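You operate a simulated robot arm through the tools that you are given. There is no shell and no other tool. Be economical: measure what you need, move in short steps, check, and stop when the job is done.

You are at the controls of a simulated robot arm. One attempt, no reset.

## Task
The tea tray has dried upside down. Fold in both legs and push it back from the edge.
Fine: back to within a hand's width of the serving tray; first lay the grey cloth off it on the table; it stays upside down.

The check looks at the end state, three seconds after you hand in, the way a careful person would. Anything else that was tipped, shoved, dropped, spilled or broken makes it a failure. Flat cloth is picked up by pressing the open fingertips on it (5 to 10 N) and closing them slowly along it; thin cloth reads only 2 to 8 mm in the jaws.

## Robot
A 7-joint arm with a two-finger parallel gripper, fixed in place. Base frame: the origin is at the foot of the arm, x ahead of it, y to its left, z up; the work surface is at about z = 734. Units: mm, rad, N and s.
With the tool pointing down near the work surface it reaches from about 340 to 760 mm from the base axis. Its first joint turns from -2.007 to 2.007 rad. Payload 3.91 kg.
The tool frame sits at the grasp point between the pads (the TCP): z along the fingers, y along the line on which they close. The tips reach 30 mm beyond it. The gripper opens to 110 mm. The fingers are 20 mm wide and 10 mm thick; the gripper's body (48 by 112 mm) begins 55 mm behind the TCP.
Orientation is told as [roll, pitch, yaw] about the base's x, y, z axes, in that order, counted from this pose: with the fingers straight down and closing along the base's y, the tool's x points along the base's -x, its y along +y and its z along -z.

## Interface
- The arm moves only by the tool move_arm. Its argument "deltas" is text: rows parted by semicolons, each of 7 numbers parted by spaces: the gripper command, from -1 (shut) to 1 (fully open), values between in proportion, then the shift along the tool's x, y, z in mm, then the turn, a rotation vector about the tool's x, y, z in rad. In form: fingers dx dy dz ax ay az; .... A call has 1 to 10 rows; each row shifts and turns the commanded pose from where the row before left it, along the tool's axes as they then stand. A row lasts 0.2 s, in which the tool goes at most 50 mm and 0.15 rad; a call with a longer step from one row to the next is refused whole, and so is a gripper value outside its range. Where a pose cannot be reached the arm comes as near as it can. A force on the tool above 40 N (or 10 N above the force at the start of the call, whichever is more), or a blocked arm, ends the call early, and 0.2 s more pass. Each finger travels about 108 mm/s and halts on what it meets, pressing with about 27 N; the grip force reading is that of the motor and also rises with nothing between the fingers. The clock runs only during rows and for 0.2 s after the last one: add rows that do not move to give the fingers time. The reply holds the time, the measured pose of the TCP, the force on the tool along the base axes, the opening and the grip force, in the units named above and with some noise.
- Cameras (640 x 400 px; columns grow to the right, rows downward): "scene" is fixed at [49.2, 500.9, 1493.8]; the picture's right is [0.14, -0.99, 0.00], its down [-0.88, -0.13, -0.45] and it looks along [0.45, 0.06, -0.89] (base axes); focal length 334 px, centre (320, 200). "wrist" rides on the gripper at [-36, 0, -57] in the tool frame; the picture's right is [0.00, -1.00, 0.00], its down [0.97, 0.00, -0.24] and it looks along [0.24, 0.00, 0.97] (tool axes); focal length 218 px, centre (320, 200). There is no depth. A picture from a camera that has moved, and an enlarged one, comes with that camera's place and axes in the base frame and with its lens.
- snapshot(camera): a new picture of that camera. It takes no simulated time.
- slide_trunk(by): slides the trunk up (or, below 0, down) by that many mm; the arm rides with it, the base frame stays. It gives what a move gives, with no picture.
- enlarge(camera, box): a new picture of the part [left, top, right, bottom] of that camera's present view, enlarged. It takes no simulated time.
- finish_job(): hands the job in; it is judged then, once.

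Work in short steps. Places have to be worked out from the pictures, the camera data and where the tool is seen: move nearer, look again, correct. Check each grasp and each placing, and mend what went wrong. You have 120 turns and 76 pictures in all, those below and enlarged ones among them. Open the gripper and draw the arm clear of the work before you hand the job in, unless the task says otherwise; then end with one line.

The tools are called as a command line: name --argument value ..., lists and objects as JSON in quotes. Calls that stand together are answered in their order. move_arm: Moves the arm, as the interface text tells. Its arguments: {"type":"object","properties":{"deltas":{"type":"string"}},"required":["deltas"]} The other tools are called the same way: slide_trunk (by) slides the trunk up or down; snapshot (camera) takes a picture; enlarge (camera, box) takes an enlarged picture of a part of a camera's view; finish_job () hands the job in.

At the start:

```text
time_s: 0.0
tcp_pos: [319.5, 385.5, 1166.8]
orientation: [-0.002, 0.001, 0.0]
force: [-0.5, 0.2, -0.9]
grip_width: 109.9
grasp_force: 0.1
trunk travel left (down, up): [-675.0, 315.0]
```

scene: 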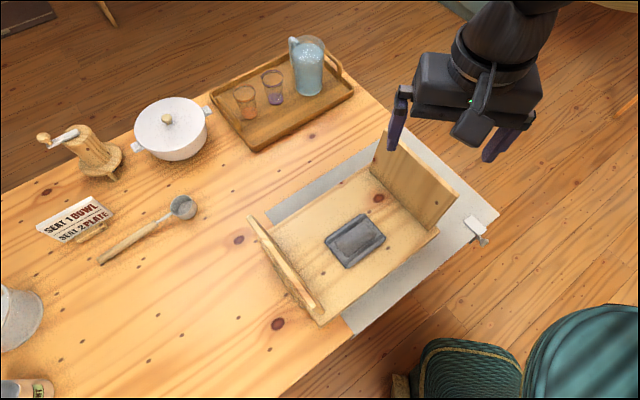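
wrist: 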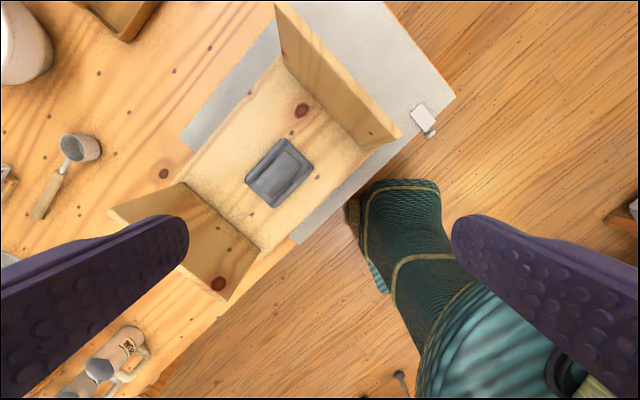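

I'll look closely at the tea tray and its surroundings first.

enlarge --camera "scene" --box '[220, 110, 510, 340]'

enlarge --camera "wrist" --box '[90, 0, 470, 310]'

```text
1.74 times, centred on (365, 225) of scene
camera zoom: at [49.2, 500.9, 1493.8], right [0.14, -0.99, 0.0], down [-0.88, -0.13, -0.45], along [0.45, 0.06, -0.89], focal length 580 px, centre (242, 156)
```

zoom: 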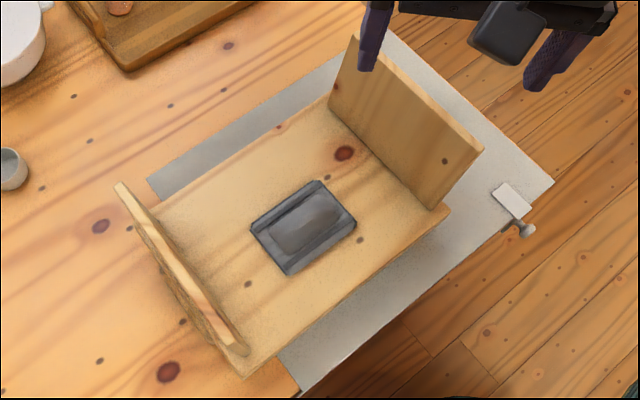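

```text
1.29 times, centred on (280, 155) of wrist
camera zoom: at [356.1, 382.8, 1223.7], right [0.0, -1.0, 0.0], down [-0.97, 0.0, 0.24], along [-0.24, 0.0, -0.97], focal length 282 px, centre (372, 258)
```

zoom: 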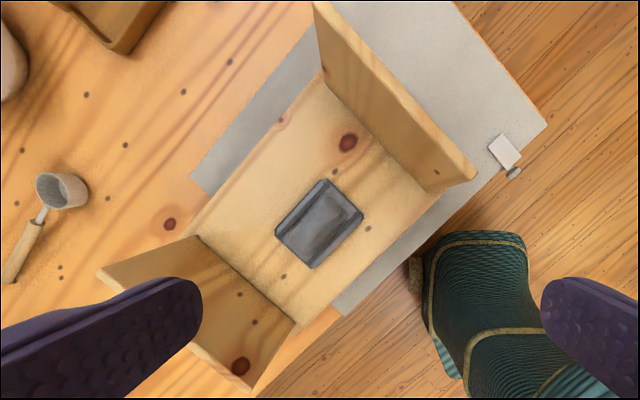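

Triangulating the two views puts the tray's underside at about z≈808, with upright legs reaching about 950. The table edge runs at -45° in base axes. I'll line the gripper up with the table (yaw -0.785), go above the cloth, and look again.

move_arm --deltas "1 0 0 0 0 0 0.131; 1 0 0 0 0 0 0.131; 1 0 0 0 0 0 0.131; 1 0 0 0 0 0 0.131; 1 0 0 0 0 0 0.131; 1 0 0 0 0 0 0.13; 1 14 11 40 0 0 0; 1 14 11 40 0 0 0; 1 14 11 40 0 0 0; 1 14 11 40 0 0 0"

snapshot --camera "wrist"

snapshot --camera "scene"

```text
time_s: 2.2
tcp_pos: [309.4, 455.8, 1004.7]
orientation: [0.0, 0.0, -0.784]
force: [0.6, 0.2, 0.0]
grip_width: 109.9
grasp_force: 0.0
trunk travel left (down, up): [-675.0, 315.0]
```

```text
71 pictures are left
camera wrist: at [336.3, 428.3, 1062.2], right [-0.71, -0.71, 0.0], down [-0.69, 0.69, 0.24], along [-0.17, 0.17, -0.97], focal length 218 px, centre (320, 200)
```

wrist: 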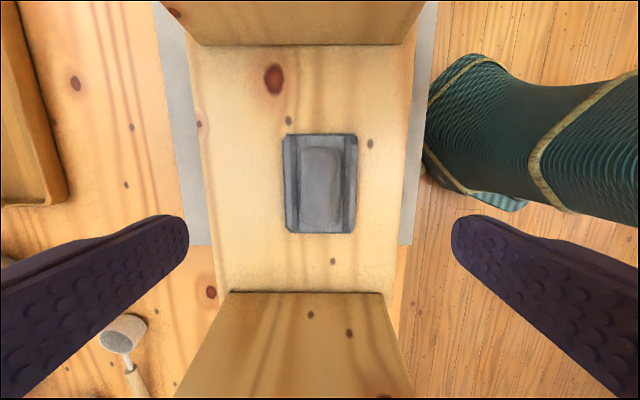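

```text
70 pictures are left
```

scene: 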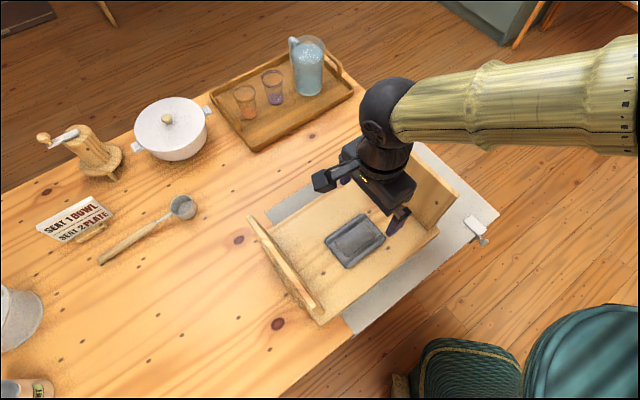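

The closer view agrees: the cloth's centre is at roughly u≈-107, v≈148 in table axes, at z≈810. I'll lower the fingers, part-open, to just above it.

move_arm --deltas "0.5 1 0 36 0 0 0; 0.2 1 0 36 0 0 0; -0.1 1 0 36 0 0 0; -0.1 1 0 30 0 0 0; -0.1 0 0 0 0 0 0"

snapshot --camera "wrist"

enlarge --camera "scene" --box '[240, 120, 480, 330]'

```text
time_s: 3.4
tcp_pos: [307.5, 458.6, 868.1]
orientation: [-0.001, 0.001, -0.786]
force: [-0.1, -0.6, -0.2]
grip_width: 49.4
grasp_force: 0.1
trunk travel left (down, up): [-675.0, 315.0]
```

```text
69 pictures are left
camera wrist: at [333.7, 430.9, 925.3], right [-0.71, -0.71, 0.0], down [-0.69, 0.69, 0.24], along [-0.17, 0.17, -0.97], focal length 218 px, centre (320, 200)
```

wrist: 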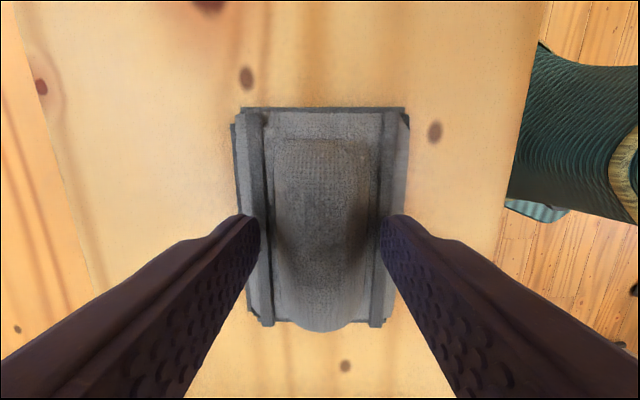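

```text
1.90 times, centred on (360, 225) of scene
camera zoom: at [49.2, 500.9, 1493.8], right [0.14, -0.99, 0.0], down [-0.88, -0.13, -0.45], along [0.45, 0.06, -0.89], focal length 635 px, centre (244, 152)
```

zoom: 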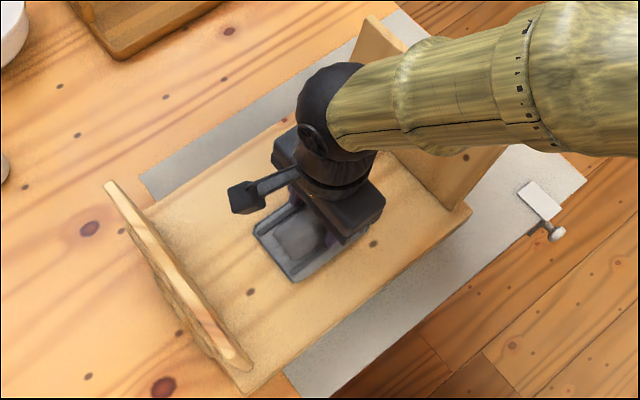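

The fingertips, at z≈838, sit just inside the cloth's two folded hems. I'll lower until contact.

move_arm --deltas "-0.1 0 0 6 0 0 0; -0.1 0 0 5 0 0 0; -0.1 0 0 4 0 0 0; -0.1 0 0 3 0 0 0"

```text
time_s: 4.3
tcp_pos: [309.2, 458.8, 858.5]
orientation: [0.009, 0.004, -0.785]
force: [-2.6, -5.0, 22.7]
grip_width: 52.7
grasp_force: 3.1
trunk travel left (down, up): [-675.0, 315.0]
stopped in row 4: the force on the tool passed its limit (the readings are from after the stop); the commanded pose is now the measured one
```

Contact came at tip z≈828, and 23 N is too hard. I'll back off by about a millimetre and read again.

move_arm --deltas "-0.1 0 0 -1.5 0 0 0; -0.1 0 0 0 0 0 0"

```text
time_s: 4.9
tcp_pos: [308.3, 458.3, 859.7]
orientation: [0.009, 0.003, -0.786]
force: [-1.4, -3.8, 21.2]
grip_width: 51.7
grasp_force: 1.8
trunk travel left (down, up): [-675.0, 315.0]
```

move_arm --deltas "-0.1 0 0 -2 0 0 0; -0.1 0 0 0 0 0 0"

```text
time_s: 5.5
tcp_pos: [308.5, 460.0, 860.1]
orientation: [0.006, 0.002, -0.786]
force: [-1.7, -3.1, 7.3]
grip_width: 51.3
grasp_force: 2.0
trunk travel left (down, up): [-675.0, 315.0]
```

The force is 7 N, which is right. Now I'll close slowly along the cloth.

move_arm --deltas "-0.2 0 0 0 0 0 0; -0.3 0 0 0 0 0 0; -0.4 0 0 0 0 0 0; -0.5 0 0 0 0 0 0; -0.6 0 0 0 0 0 0; -0.7 0 0 0 0 0 0; -0.8 0 0 0 0 0 0; -0.9 0 0 0 0 0 0; -1 0 0 0 0 0 0; -1 0 0 0 0 0 0"

snapshot --camera "wrist"

```text
time_s: 7.7
tcp_pos: [308.6, 461.6, 860.7]
orientation: [0.008, 0.003, -0.786]
force: [-0.6, 0.2, 3.8]
grip_width: 23.2
grasp_force: 27.4
trunk travel left (down, up): [-675.0, 315.0]
```

```text
67 pictures are left
camera wrist: at [334.9, 432.7, 917.4], right [-0.71, -0.71, -0.01], down [-0.69, 0.68, 0.24], along [-0.17, 0.18, -0.97], focal length 218 px, centre (320, 200)
```

wrist: 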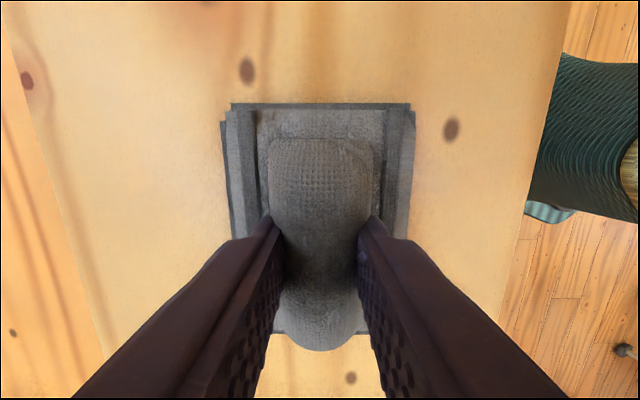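

The jaws read 23 mm with the bulge between them, more than thin cloth should give. I'll lift slightly and see what comes up.

move_arm --deltas "-1 0 0 -10 0 0 0; -1 0 0 -15 0 0 0; -1 0 0 -15 0 0 0; -1 0 0 0 0 0 0"

snapshot --camera "wrist"

enlarge --camera "scene" --box '[240, 120, 480, 330]'

```text
time_s: 8.7
tcp_pos: [309.3, 460.6, 900.9]
orientation: [0.007, 0.001, -0.785]
force: [0.3, 0.3, -0.5]
grip_width: 23.2
grasp_force: 27.1
trunk travel left (down, up): [-675.0, 315.0]
```

```text
66 pictures are left
camera wrist: at [335.5, 432.7, 957.1], right [-0.71, -0.71, -0.01], down [-0.69, 0.68, 0.24], along [-0.17, 0.18, -0.97], focal length 218 px, centre (320, 200)
```

wrist: 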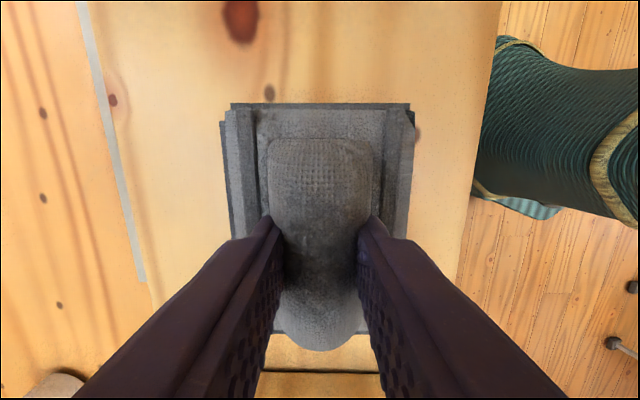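

```text
1.90 times, centred on (360, 225) of scene
camera zoom: at [49.2, 500.9, 1493.8], right [0.14, -0.99, 0.0], down [-0.88, -0.13, -0.45], along [0.45, 0.06, -0.89], focal length 635 px, centre (244, 152)
```

zoom: 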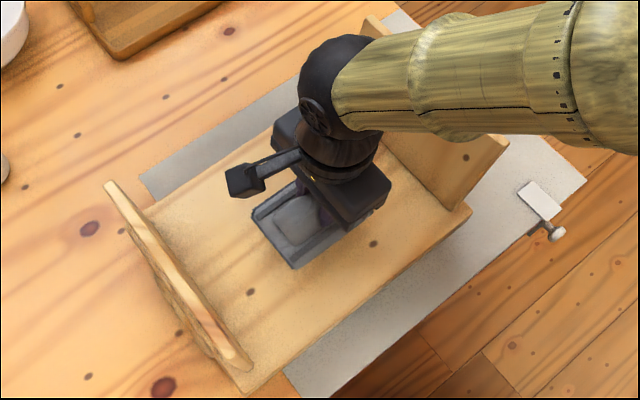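

The cloth came up with the fingers and is held well. I'll raise it above the leg tops, then carry it left past the left leg to bare table near the front.

move_arm --deltas "-1 0 0 -40 0 0 0; -1 0 0 -40 0 0 0; -1 0 0 -40 0 0 0; -1 0 0 -40 0 0 0; -1 0 0 0 0 0 0"

move_arm --deltas "-1 37 -8 0 0 0 0; -1 37 -8 0 0 0 0; -1 37 -8 0 0 0 0; -1 37 -8 0 0 0 0; -1 37 -8 0 0 0 0; -1 37 -8 0 0 0 0; -1 37 -8 0 0 0 0; -1 37 -8 0 0 0 0; -1 37 -7 0 0 0 0; -1 0 0 0 0 0 0"

snapshot --camera "scene"

snapshot --camera "wrist"

```text
time_s: 9.9
tcp_pos: [309.6, 459.2, 1059.8]
orientation: [0.004, 0.002, -0.786]
force: [0.2, 0.7, 0.0]
grip_width: 23.2
grasp_force: 26.9
trunk travel left (down, up): [-675.0, 315.0]
```

```text
time_s: 12.1
tcp_pos: [22.5, 644.2, 1060.1]
orientation: [0.008, 0.002, -0.785]
force: [-0.1, -0.4, -0.4]
grip_width: 23.5
grasp_force: 26.8
trunk travel left (down, up): [-675.0, 315.0]
```

```text
64 pictures are left
```

scene: 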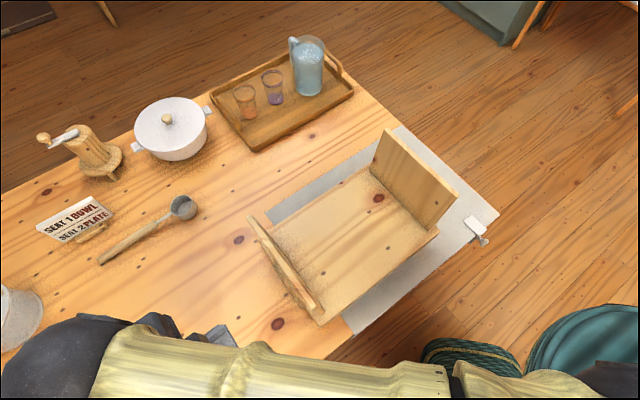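

```text
63 pictures are left
camera wrist: at [48.7, 616.2, 1117.5], right [-0.71, -0.71, -0.01], down [-0.69, 0.69, 0.24], along [-0.17, 0.18, -0.97], focal length 218 px, centre (320, 200)
```

wrist: 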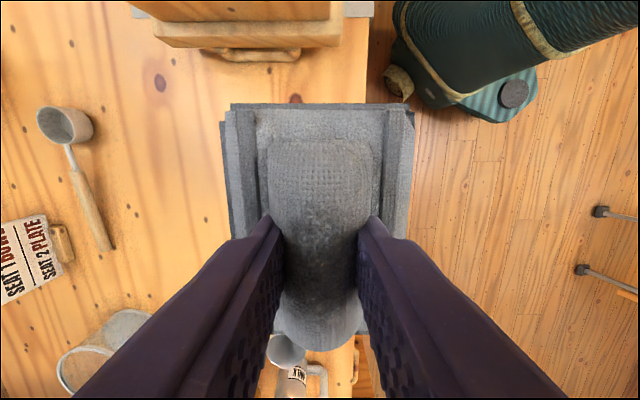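

The cloth is over bare table, about 80 mm in from the edge, and nothing is below it. I'll lower part-way and check that the forearm clears the left leg.

move_arm --deltas "-1 0 0 40 0 0 0; -1 0 0 40 0 0 0; -1 0 0 40 0 0 0; -1 0 0 40 0 0 0; -1 0 0 40 0 0 0; -1 0 0 0 0 0 0"

snapshot --camera "scene"

```text
time_s: 13.5
tcp_pos: [22.9, 645.7, 860.1]
orientation: [0.007, 0.002, -0.784]
force: [0.1, 0.4, -0.2]
grip_width: 23.2
grasp_force: 26.9
trunk travel left (down, up): [-675.0, 315.0]
```

```text
62 pictures are left
```

scene: 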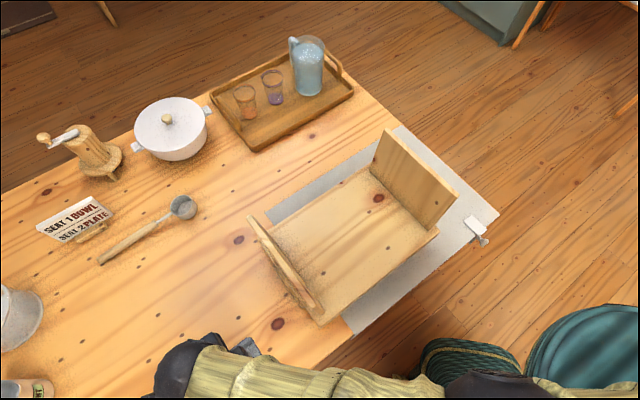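

The forearm stays in front of the tray. I'll continue down to contact.

move_arm --deltas "-1 0 0 25 0 0 0; -1 0 0 20 0 0 0; -1 0 0 10 0 0 0; -1 0 0 5 0 0 0; -1 0 0 0 0 0 0"

snapshot --camera "wrist"

```text
time_s: 14.7
tcp_pos: [22.3, 646.9, 798.7]
orientation: [0.006, 0.002, -0.785]
force: [0.3, -0.1, -0.2]
grip_width: 23.3
grasp_force: 26.9
trunk travel left (down, up): [-675.0, 315.0]
```

```text
61 pictures are left
camera wrist: at [48.9, 618.5, 857.3], right [-0.71, -0.71, -0.01], down [-0.69, 0.69, 0.24], along [-0.17, 0.18, -0.97], focal length 218 px, centre (320, 200)
```

wrist: 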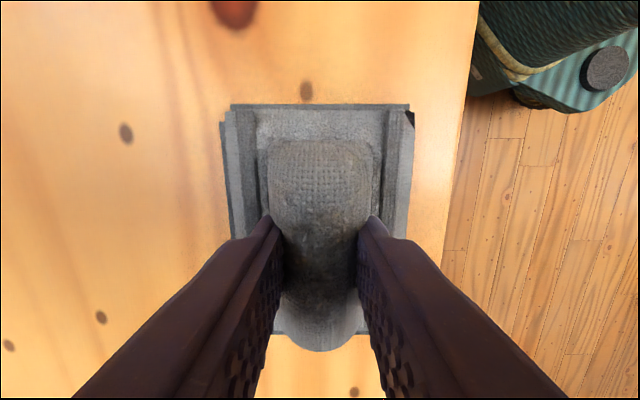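

move_arm --deltas "-1 0 0 5 0 0 0; -1 0 0 4 0 0 0; -1 0 0 3 0 0 0; -1 0 0 0 0 0 0"

```text
time_s: 15.7
tcp_pos: [24.1, 646.1, 788.0]
orientation: [0.006, 0.001, -0.785]
force: [-0.2, 0.2, 0.3]
grip_width: 23.0
grasp_force: 27.0
trunk travel left (down, up): [-675.0, 315.0]
```

Still no contact, so I'll lower in small steps.

move_arm --deltas "-1 0 0 3 0 0 0; -1 0 0 3 0 0 0; -1 0 0 3 0 0 0; -1 0 0 0 0 0 0"

```text
time_s: 16.7
tcp_pos: [24.3, 646.5, 783.3]
orientation: [0.012, 0.009, -0.785]
force: [1.2, -2.0, 33.3]
grip_width: 23.6
grasp_force: 26.6
trunk travel left (down, up): [-675.0, 315.0]
```

The cloth is down: contact at TCP≈785, so the tray's underside is at z≈808. I'll ease off and open slowly.

move_arm --deltas "-1 0 0 -3 0 0 0; -0.8 0 0 0 0 0 0; -0.5 0 0 0 0 0 0; -0.2 0 0 0 0 0 0; 0 0 0 0 0 0 0; 0 0 0 -5 0 0 0; 0 0 0 -30 0 0 0; 0 0 0 -40 0 0 0; 0 0 0 -40 0 0 0; 0 0 0 -40 0 0 0"

snapshot --camera "wrist"

```text
time_s: 18.9
tcp_pos: [22.0, 645.7, 938.0]
orientation: [0.004, 0.003, -0.785]
force: [0.6, 0.7, -0.2]
grip_width: 54.9
grasp_force: 0.2
trunk travel left (down, up): [-675.0, 315.0]
```

```text
60 pictures are left
camera wrist: at [48.7, 617.3, 994.9], right [-0.71, -0.71, -0.01], down [-0.69, 0.69, 0.24], along [-0.17, 0.17, -0.97], focal length 218 px, centre (320, 200)
```

wrist: 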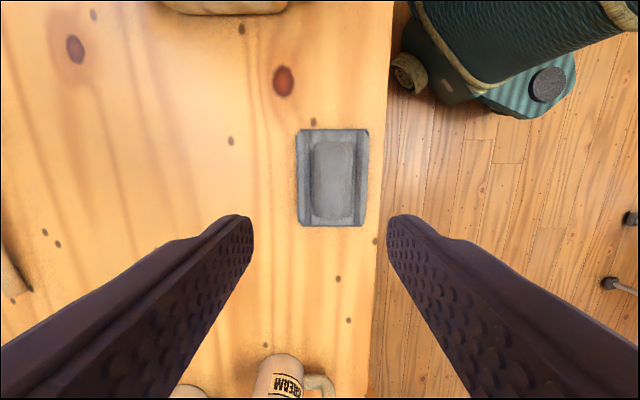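

The cloth lies flat on the table. Now I'll raise the arm and inspect the legs and hinges closely before pushing.

move_arm --deltas "-1 0 0 -40 0 0 0; -1 0 0 -40 0 0 0; -1 0 0 -40 0 0 0; -1 10 0 0 0 -0.15 0; -1 10 0 0 0 -0.15 0; -1 10 0 0 0 -0.15 0; -1 10 0 0 0 -0.15 0; -1 0 0 0 0 -0.15 0;-1 0 0 0 0 0 0"

snapshot --camera "wrist"

enlarge --camera "scene" --box '[230, 190, 350, 330]'

```text
time_s: 20.9
tcp_pos: [45.2, 604.6, 1034.3]
orientation: [-0.044, -0.611, -0.691]
force: [0.1, 0.3, 0.3]
grip_width: 0.1
grasp_force: 27.1
out of reach, approached as far as the arm can: row 5, 6, 7, 8
trunk travel left (down, up): [-675.0, 315.0]
```

```text
59 pictures are left
camera wrist: at [44.4, 605.8, 1101.5], right [-0.66, -0.75, 0.04], down [-0.71, 0.6, -0.36], along [0.25, -0.26, -0.93], focal length 218 px, centre (320, 200)
```

wrist: 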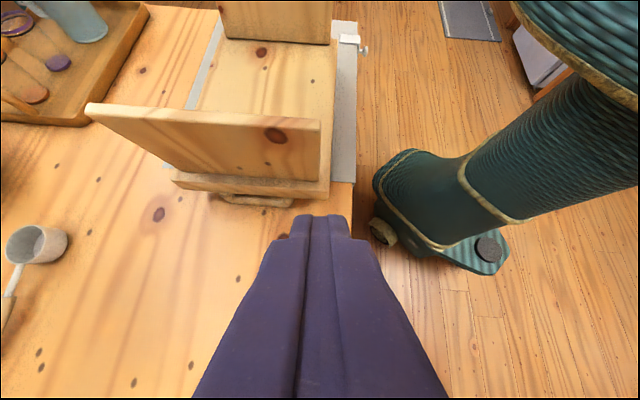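

```text
2.86 times, centred on (290, 260) of scene
camera zoom: at [49.2, 500.9, 1493.8], right [0.14, -0.99, 0.0], down [-0.88, -0.13, -0.45], along [0.45, 0.06, -0.89], focal length 953 px, centre (406, 29)
```

zoom: 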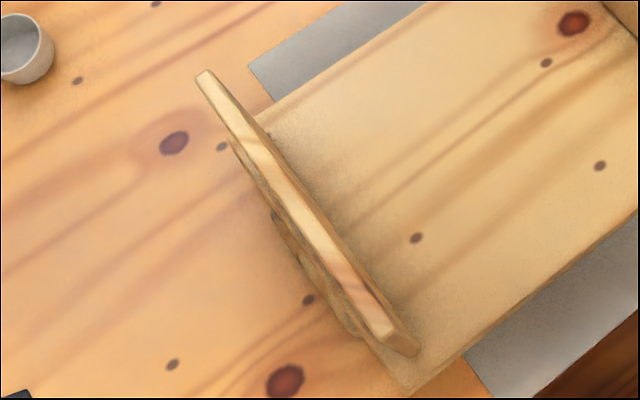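

There are no latches: the legs are plain hinged boards, set slightly inside the tray's ends. I'll level the tool again.

move_arm --deltas "-1 0 0 0 0 0.15 0; -1 0 0 0 0 0.15 0; -1 0 0 0 0 0.15 0; -1 0 0 0 0 0.15 0; -1 0 0 0 0 0 0"

```text
time_s: 22.1
tcp_pos: [44.2, 604.1, 1033.2]
orientation: [-0.034, -0.01, -0.716]
force: [0.2, -0.9, -1.1]
grip_width: 0.1
grasp_force: 27.8
trunk travel left (down, up): [-675.0, 315.0]
```

I'll square the orientation, move outside the left leg at its mid-width (u≈-320, v≈163), and lower the closed fingertips about 35 mm below its top.

move_arm --deltas "-1 0 0 0 -0.033 0.012 0.069; -1 -20 30 0 0 0 0; -1 -28 34 0 0 0 0; -1 -28 34 0 0 0 0; -1 0 0 0 0 0 0"

snapshot --camera "wrist"

snapshot --camera "scene"

```text
time_s: 23.3
tcp_pos: [167.7, 618.2, 1033.2]
orientation: [-0.003, 0.001, -0.783]
force: [-1.0, -0.3, 0.1]
grip_width: 0.0
grasp_force: 27.3
trunk travel left (down, up): [-675.0, 315.0]
```

```text
57 pictures are left
camera wrist: at [194.0, 592.1, 1090.8], right [-0.71, -0.71, 0.0], down [-0.69, 0.69, 0.24], along [-0.17, 0.17, -0.97], focal length 218 px, centre (320, 200)
```

wrist: 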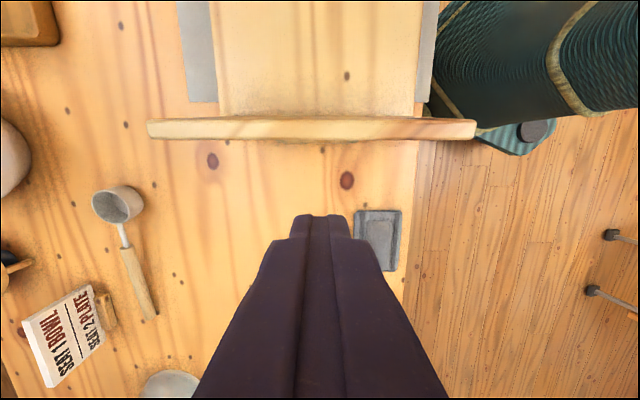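

```text
56 pictures are left
```

scene: 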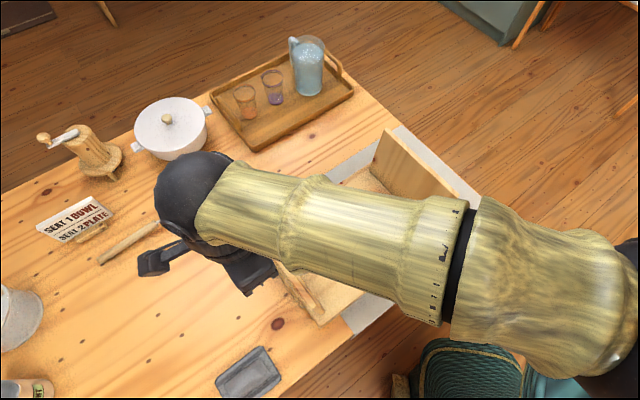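

The left leg's top outer edge is at u≈-278, spanning v 66–270. The fingers are at u≈-318, so I'll lower them outside it.

move_arm --deltas "-1 0 4 40 0 0 0; -1 0 0 43 0 0 0; -1 -12 0 0 0 0 0; -1 -10 0 0 0 0 0; -1 -8 0 0 0 0 0; -1 -8 0 0 0 0 0; -1 0 0 0 0 0 0"

snapshot --camera "wrist"

```text
time_s: 24.9
tcp_pos: [198.1, 595.1, 951.4]
orientation: [-0.003, 0.0, -0.785]
force: [0.5, 0.0, -0.1]
grip_width: 0.0
grasp_force: 26.7
trunk travel left (down, up): [-675.0, 315.0]
```

```text
55 pictures are left
camera wrist: at [223.6, 567.8, 1008.3], right [-0.71, -0.71, 0.0], down [-0.69, 0.69, 0.24], along [-0.17, 0.17, -0.97], focal length 218 px, centre (320, 200)
```

wrist: 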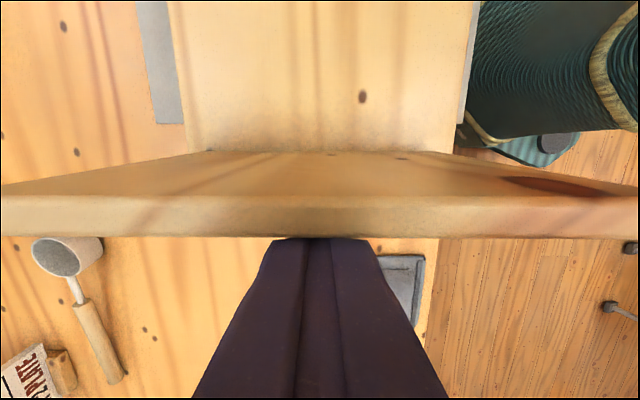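

The fingers are touching the leg. I'll push it inward along its arc, to about 40°, at moderate speed.

move_arm --deltas "-1 -8 0 0 0 0 0; -1 -10 0 1 0 0 0; -1 -10 0 2 0 0 0; -1 -9 0 3 0 0 0; -1 -9 0 4 0 0 0; -1 -9 0 4 0 0 0; -1 -8 0 5 0 0 0; -1 -8 0 6 0 0 0; -1 0 0 0 0 0 0"

snapshot --camera "wrist"

```text
time_s: 26.9
tcp_pos: [247.9, 545.3, 926.2]
orientation: [-0.002, 0.003, -0.785]
force: [0.5, -0.1, 0.4]
grip_width: 0.0
grasp_force: 27.0
trunk travel left (down, up): [-675.0, 315.0]
```

```text
54 pictures are left
camera wrist: at [273.9, 517.3, 983.1], right [-0.71, -0.71, 0.0], down [-0.69, 0.69, 0.24], along [-0.17, 0.17, -0.97], focal length 218 px, centre (320, 200)
```

wrist: 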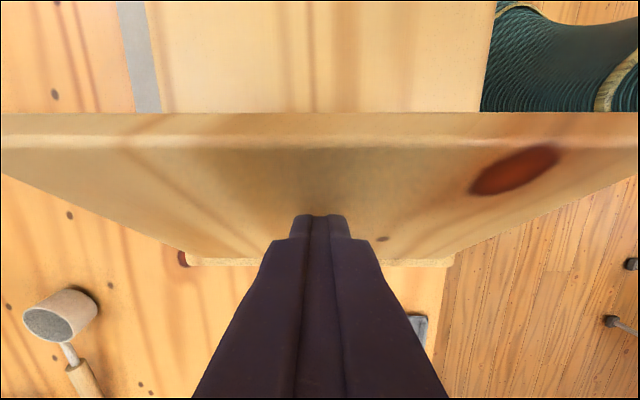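

The leg follows the finger and holds its angle, at about 40°. I'll carry on along the arc.

move_arm --deltas "-1 -7 0 6 0 0 0; -1 -7 0 7 0 0 0; -1 -6 0 8 0 0 0; -1 -5 0 9 0 0 0; -1 -5 0 9 0 0 0; -1 -4 0 9 0 0 0; -1 0 0 0 0 0 0"

snapshot --camera "wrist"

```text
time_s: 28.5
tcp_pos: [273.2, 521.2, 877.7]
orientation: [-0.001, 0.001, -0.787]
force: [0.7, -0.6, -0.2]
grip_width: 0.1
grasp_force: 26.9
trunk travel left (down, up): [-675.0, 315.0]
```

```text
53 pictures are left
camera wrist: at [298.1, 493.7, 935.1], right [-0.71, -0.71, 0.0], down [-0.69, 0.69, 0.24], along [-0.17, 0.17, -0.97], focal length 218 px, centre (320, 200)
```

wrist: 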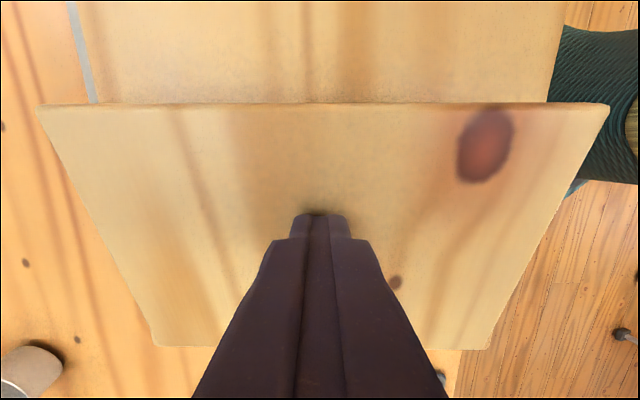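

The leg is at about 70°. I'll finish pressing it down in small steps until it meets the underside.

move_arm --deltas "-1 -2 0 7 0 0 0; -1 -1 0 6 0 0 0; -1 0 0 5 0 0 0; -1 0 0 4 0 0 0; -1 0 0 3 0 0 0; -1 0 0 0 0 0 0"

snapshot --camera "wrist"

```text
time_s: 30.0
tcp_pos: [274.9, 519.3, 857.3]
orientation: [0.006, 0.004, -0.783]
force: [-4.3, -10.8, 20.6]
grip_width: 0.0
grasp_force: 27.1
trunk travel left (down, up): [-675.0, 315.0]
stopped in row 6: the force on the tool passed its limit (the readings are from after the stop); the commanded pose is now the measured one
```

```text
52 pictures are left
camera wrist: at [299.9, 491.1, 915.2], right [-0.71, -0.71, -0.01], down [-0.69, 0.68, 0.24], along [-0.17, 0.18, -0.97], focal length 218 px, centre (320, 200)
```

wrist: 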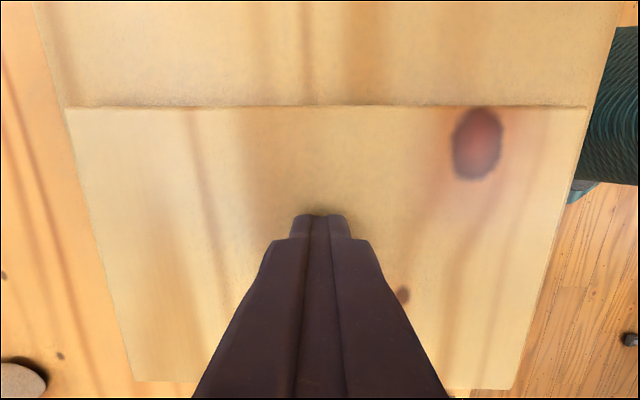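

The left leg is folded flat. I'll rise and cross over to the outside of the right leg.

move_arm --deltas "-1 0 0 -40 0 0 0; -1 0 0 -45 0 0 0; -1 0 0 -45 0 0 0; -1 0 0 -45 0 0 0; -1 -48 0 0 0 0 0; -1 -48 0 0 0 0 0; -1 -48 0 0 0 0 0; -1 -48 0 0 0 0 0; -1 -48 0 0 0 0 0; -1 -48 0 0 0 0 0"

snapshot --camera "wrist"

snapshot --camera "scene"

```text
time_s: 32.2
tcp_pos: [480.4, 316.2, 1033.1]
orientation: [0.004, 0.004, -0.784]
force: [-0.5, -0.3, 0.5]
grip_width: 0.0
grasp_force: 27.1
trunk travel left (down, up): [-675.0, 315.0]
```

```text
51 pictures are left
camera wrist: at [505.5, 288.1, 1088.4], right [-0.71, -0.71, 0.0], down [-0.69, 0.68, 0.24], along [-0.17, 0.18, -0.97], focal length 218 px, centre (320, 200)
```

wrist: 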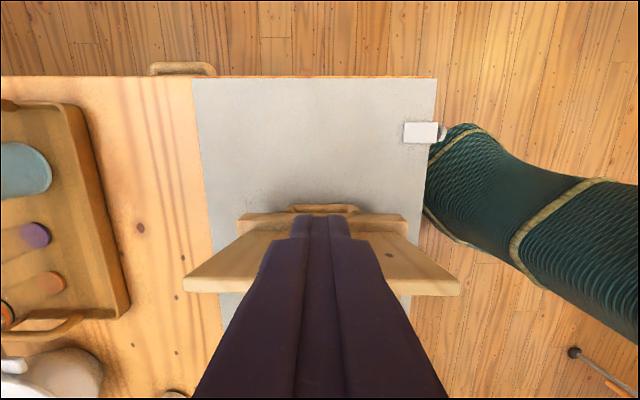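

```text
50 pictures are left
```

scene: 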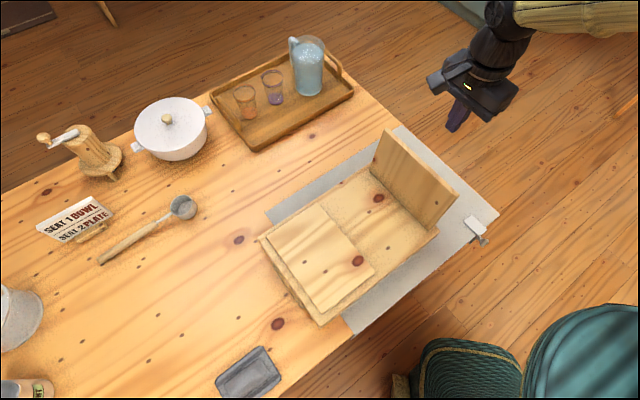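

The left leg is folded in. The right leg's outer face is at u≈62, and the fingers at u≈116 are outside it. I'll lower, then push it inward the same way.

move_arm --deltas "-1 0 0 40 0 0 0; -1 0 0 43 0 0 0; -1 14 0 0 0 0 0; -1 12 0 0 0 0 0; -1 10 0 0 0 0 0; -1 10 0 0 0 0 0; -1 9 0 0 0 0 0; -1 9 0 1 0 0 0; -1 0 0 0 0 0 0"

snapshot --camera "wrist"

```text
time_s: 34.2
tcp_pos: [433.4, 361.8, 944.7]
orientation: [0.005, 0.005, -0.786]
force: [-0.6, -0.5, -0.5]
grip_width: 0.0
grasp_force: 26.7
trunk travel left (down, up): [-675.0, 315.0]
```

```text
49 pictures are left
camera wrist: at [459.3, 334.5, 1002.7], right [-0.71, -0.71, 0.0], down [-0.69, 0.68, 0.24], along [-0.17, 0.17, -0.97], focal length 218 px, centre (320, 200)
```

wrist: 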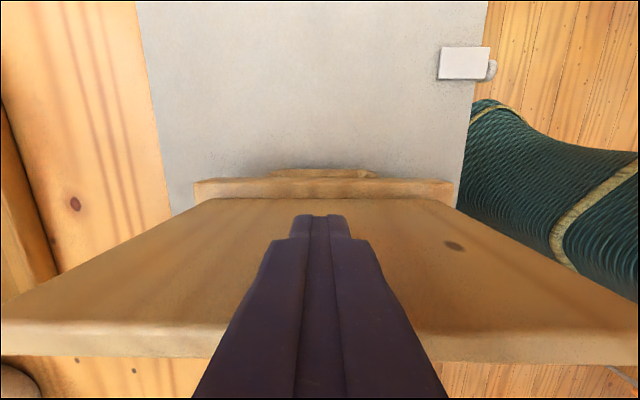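

The right leg is tilting, at about 11°. I'll continue along its arc to about 60°.

move_arm --deltas "-1 8 0 2 0 0 0; -1 8 0 3 0 0 0; -1 9 0 4 0 0 0; -1 8.5 0 4 0 0 0; -1 8 0 5 0 0 0; -1 7.5 0 5.5 0 0 0; -1 7 0 6.5 0 0 0; -1 6.5 0 7 0 0 0; -1 5.5 0 7.5 0 0 0; -1 5 0 8 0 0 0"

snapshot --camera "wrist"

```text
time_s: 36.4
tcp_pos: [381.3, 414.5, 892.5]
orientation: [0.002, 0.004, -0.784]
force: [0.0, -0.7, 0.2]
grip_width: 0.0
grasp_force: 27.3
trunk travel left (down, up): [-675.0, 315.0]
```

```text
48 pictures are left
camera wrist: at [407.6, 385.5, 950.2], right [-0.71, -0.71, 0.0], down [-0.69, 0.69, 0.24], along [-0.17, 0.17, -0.97], focal length 218 px, centre (320, 200)
```

wrist: 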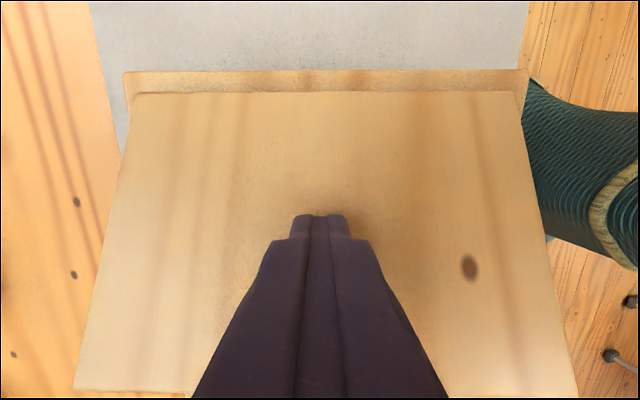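

The leg is at about 60° and following. I'll press it down the rest of the way.

move_arm --deltas "-1 4.5 0 8.5 0 0 0; -1 3.5 0 9 0 0 0; -1 3 0 9 0 0 0; -1 2 0 7 0 0 0; -1 0 0 0 0 0 0"

move_arm --deltas "-1 0 0 3 0 0 0; -1 0 0 3 0 0 0; -1 0 0 0 0 0 0"

snapshot --camera "wrist"

```text
time_s: 37.6
tcp_pos: [373.7, 421.8, 859.2]
orientation: [0.004, 0.002, -0.786]
force: [-1.2, -0.5, 0.0]
grip_width: 0.0
grasp_force: 27.1
trunk travel left (down, up): [-675.0, 315.0]
```

```text
time_s: 38.4
tcp_pos: [372.6, 422.4, 857.8]
orientation: [0.012, 0.003, -0.786]
force: [0.1, -0.8, 39.6]
grip_width: 0.0
grasp_force: 26.5
trunk travel left (down, up): [-675.0, 315.0]
```

```text
47 pictures are left
camera wrist: at [398.1, 394.6, 915.0], right [-0.71, -0.71, -0.01], down [-0.69, 0.68, 0.24], along [-0.16, 0.18, -0.97], focal length 218 px, centre (320, 200)
```

wrist: 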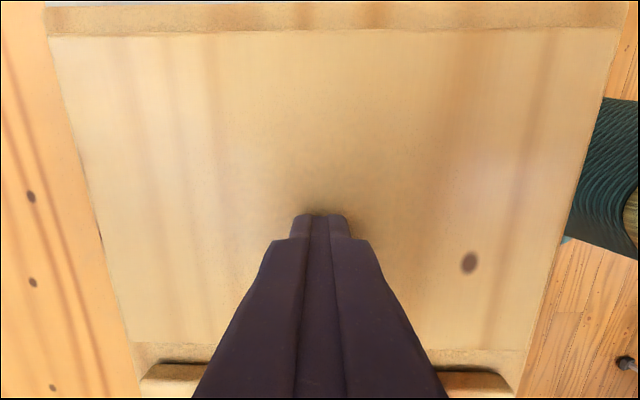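

Both legs are folded. I'll rise and turn the gripper 90° (yaw +0.785) so its narrow side faces the push, then view the tray and the gap from above.

move_arm --deltas "-1 0 0 -30 0 0 0; -1 0 0 -45 0 0 0; -1 0 0 -45 0 0 0; -1 0 0 -45 0 0 0; -1 0 0 -45 0 0 -0.15; -1 0 0 -45 0 0 -0.15; -1 0 0 0 0 0 -0.15; -1 0 0 0 0 0 -0.15; -1 0 0 0 0 0 -0.15; -1 0 0 0 0 0 -0.15"

move_arm --deltas "-1 0 0 0 0 0 -0.15; -1 0 0 0 0 0 -0.15; -1 0 0 0 0 0 -0.15; -1 0 0 0 0 0 -0.15; -1 0 0 0 0 0 -0.07; -1 0 0 0 0 0 0"

snapshot --camera "wrist"

snapshot --camera "scene"

```text
time_s: 40.6
tcp_pos: [371.8, 422.4, 1108.4]
orientation: [0.006, -0.002, 0.118]
force: [-0.7, 0.4, -0.1]
grip_width: 0.1
grasp_force: 27.0
trunk travel left (down, up): [-675.0, 315.0]
```

```text
time_s: 42.0
tcp_pos: [372.3, 421.8, 1109.6]
orientation: [0.002, -0.005, 0.788]
force: [0.0, -0.1, 0.4]
grip_width: 0.0
grasp_force: 27.0
trunk travel left (down, up): [-675.0, 315.0]
```

```text
46 pictures are left
camera wrist: at [398.3, 445.2, 1166.4], right [0.71, -0.71, 0.0], down [-0.69, -0.69, 0.24], along [-0.17, -0.17, -0.97], focal length 218 px, centre (320, 200)
```

wrist: 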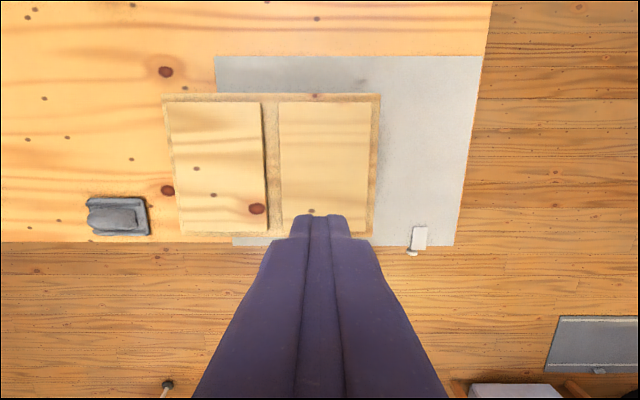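

```text
45 pictures are left
```

scene: 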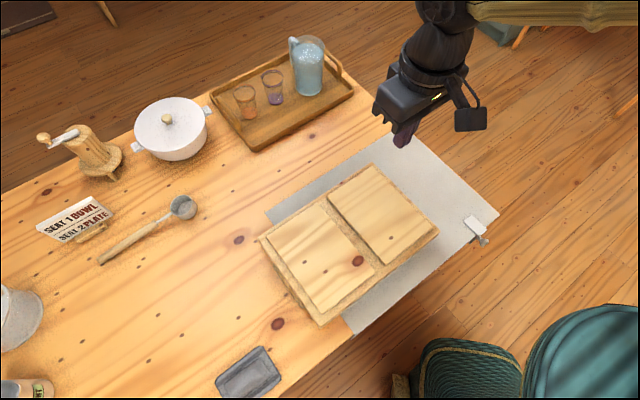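

The tray spans about u -278…60 and v 50…280, clear of the cloth, with its top at z≈823. I'll go in front of its centre (u≈-108, v≈12), open the fingers for a wide push, and come down part-way.

move_arm --deltas "-0.5 39 18 0 0 0 0; 0 39 18 0 0 0 0; 0.5 39 18 0 0 0 0; 1 39 19 0 0 0 0; 1 0 0 45 0 0 0; 1 0 0 45 0 0 0; 1 0 0 45 0 0 0; 1 0 0 45 0 0 0; 1 0 0 45 0 0 0; 1 0 0 0 0 0 0"

snapshot --camera "wrist"

snapshot --camera "scene"

```text
time_s: 44.2
tcp_pos: [211.3, 363.1, 881.7]
orientation: [0.004, -0.004, 0.783]
force: [-0.9, -0.1, 0.1]
grip_width: 110.0
grasp_force: 0.1
trunk travel left (down, up): [-675.0, 315.0]
```

```text
44 pictures are left
camera wrist: at [236.7, 387.2, 939.5], right [0.71, -0.71, 0.0], down [-0.69, -0.69, 0.24], along [-0.17, -0.16, -0.97], focal length 218 px, centre (320, 200)
```

wrist: 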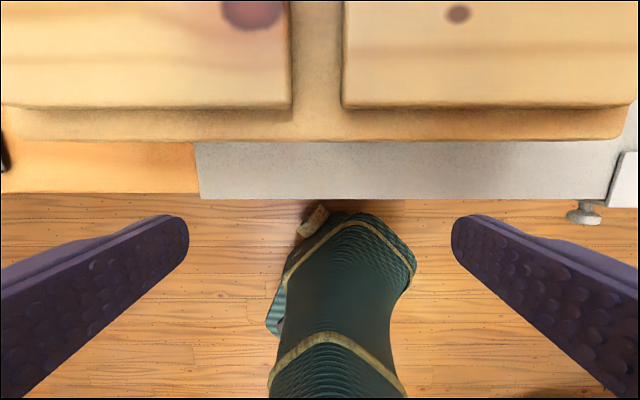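

```text
43 pictures are left
```

scene: 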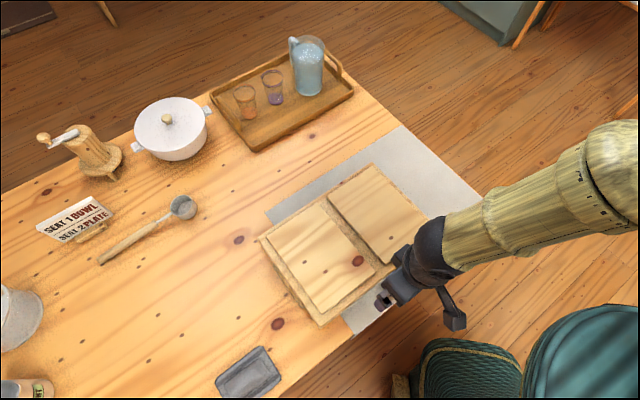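

The fingers hang over the strip between the table edge and the tray front. I'll lower to tip z≈775, mid-height of the tray's front wall, and make gentle contact.

move_arm --deltas "1 0 0 30 0 0 0; 1 0 0 30 0 0 0; 1 0 0 16 0 0 0; 1 -8 0 0 0 0 0; 1 -6 0 0 0 0 0; 1 0 0 0 0 0 0"

snapshot --camera "wrist"

enlarge --camera "scene" --box '[250, 150, 510, 350]'

```text
time_s: 45.6
tcp_pos: [223.2, 374.9, 807.5]
orientation: [0.004, -0.003, 0.784]
force: [-0.1, -0.1, 0.0]
grip_width: 110.1
grasp_force: 0.0
trunk travel left (down, up): [-675.0, 315.0]
```

```text
42 pictures are left
camera wrist: at [246.6, 397.8, 864.6], right [0.71, -0.71, 0.0], down [-0.69, -0.69, 0.24], along [-0.17, -0.16, -0.97], focal length 218 px, centre (320, 200)
```

wrist: 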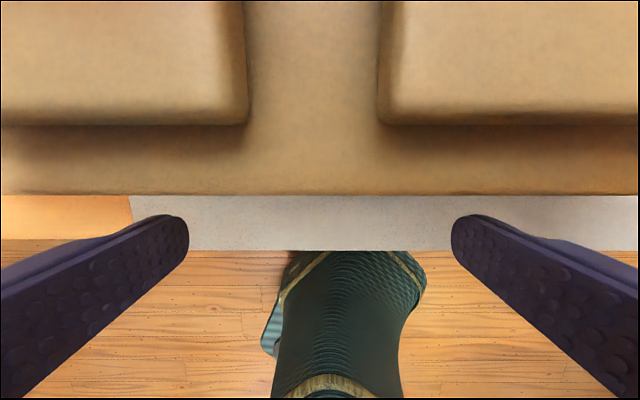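

```text
2.00 times, centred on (380, 250) of scene
camera zoom: at [49.2, 500.9, 1493.8], right [0.14, -0.99, 0.0], down [-0.88, -0.13, -0.45], along [0.45, 0.06, -0.89], focal length 667 px, centre (200, 100)
```

zoom: 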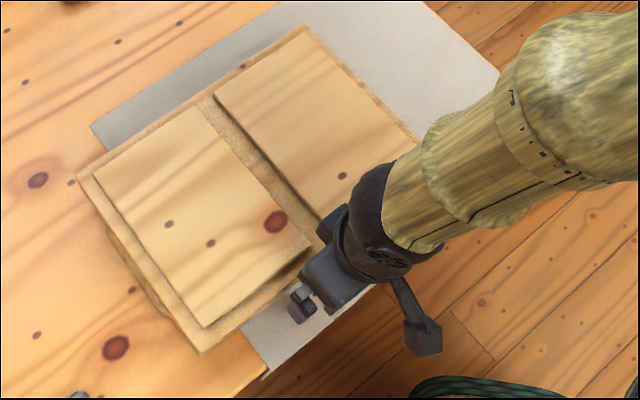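

The leading edges are about 10 mm from the tray front. I'll push gently to make contact and check the force.

move_arm --deltas "1 -6 0 0 0 0 0; 1 -5 0 0 0 0 0; 1 -5 0 0 0 0 0; 1 -5 0 0 0 0 0; 1 -5 0 0 0 0 0"

snapshot --camera "wrist"

snapshot --camera "scene"

```text
time_s: 46.8
tcp_pos: [240.2, 392.8, 807.9]
orientation: [0.003, -0.005, 0.786]
force: [-2.0, -1.9, 1.3]
grip_width: 110.0
grasp_force: 0.1
trunk travel left (down, up): [-675.0, 315.0]
```

```text
40 pictures are left
camera wrist: at [264.8, 416.1, 865.1], right [0.71, -0.71, 0.0], down [-0.69, -0.69, 0.24], along [-0.17, -0.17, -0.97], focal length 218 px, centre (320, 200)
```

wrist: 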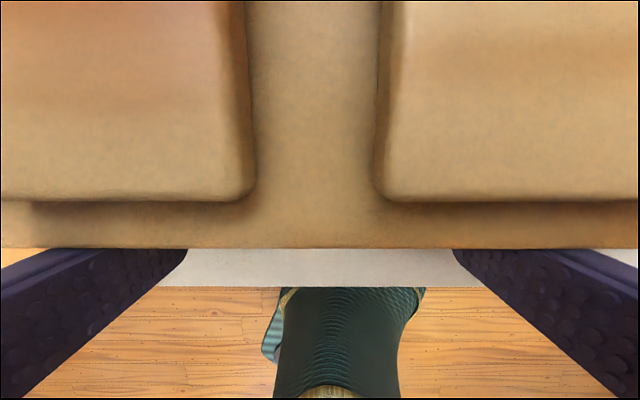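

```text
39 pictures are left
```

scene: 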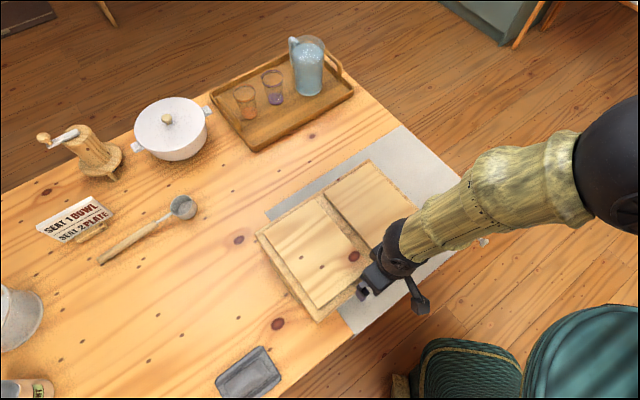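

The tray slides easily at about 3 N. I'll continue pushing 100 mm, then check alignment and the runner.

move_arm --deltas "1 -10 0 0 0 0 0; 1 -10 0 0 0 0 0; 1 -10 0 0 0 0 0; 1 -10 0 0 0 0 0; 1 -10 0 0 0 0 0; 1 -10 0 0 0 0 0; 1 -10 0 0 0 0 0; 1 -10 0 0 0 0 0; 1 -10 0 0 0 0 0; 1 -10 0 0 0 0 0"

snapshot --camera "wrist"

snapshot --camera "scene"

```text
time_s: 49.0
tcp_pos: [310.8, 464.1, 807.9]
orientation: [0.004, -0.003, 0.783]
force: [-1.3, -0.9, -0.3]
grip_width: 110.1
grasp_force: 0.0
trunk travel left (down, up): [-675.0, 315.0]
```

```text
38 pictures are left
camera wrist: at [335.6, 487.1, 865.7], right [0.71, -0.71, 0.0], down [-0.69, -0.69, 0.24], along [-0.17, -0.16, -0.97], focal length 218 px, centre (320, 200)
```

wrist: 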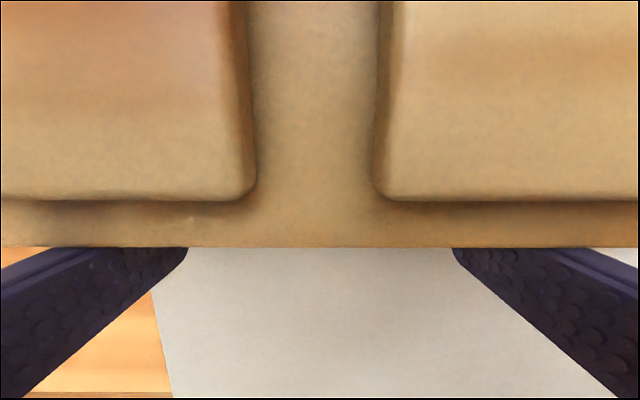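

```text
37 pictures are left
```

scene: 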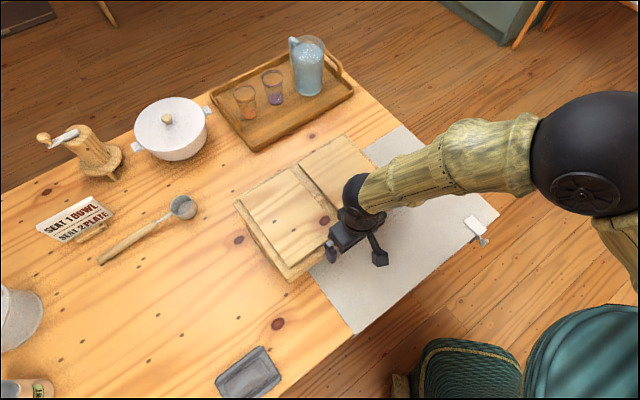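

It slides straight and the runner hasn't moved. I'll push another 45 mm and then measure the remaining gap.

move_arm --deltas "1 -10 0 0 0 0 0; 1 -10 0 0 0 0 0; 1 -10 0 0 0 0 0; 1 -10 0 0 0 0 0; 1 -5 0 0 0 0 0; 1 0 0 0 0 0 0"

enlarge --camera "scene" --box '[190, 40, 390, 290]'

```text
time_s: 50.4
tcp_pos: [342.3, 495.7, 808.5]
orientation: [0.005, -0.005, 0.784]
force: [-2.3, -1.4, 0.1]
grip_width: 109.6
grasp_force: 0.1
trunk travel left (down, up): [-675.0, 315.0]
```

```text
1.60 times, centred on (290, 165) of scene
camera zoom: at [49.2, 500.9, 1493.8], right [0.14, -0.99, 0.0], down [-0.88, -0.13, -0.45], along [0.45, 0.06, -0.89], focal length 534 px, centre (368, 256)
```

zoom: 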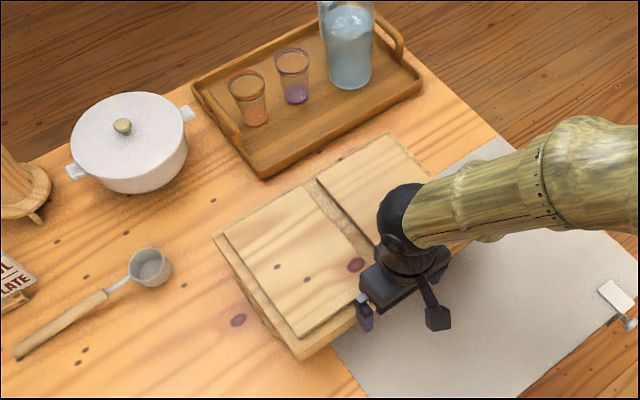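

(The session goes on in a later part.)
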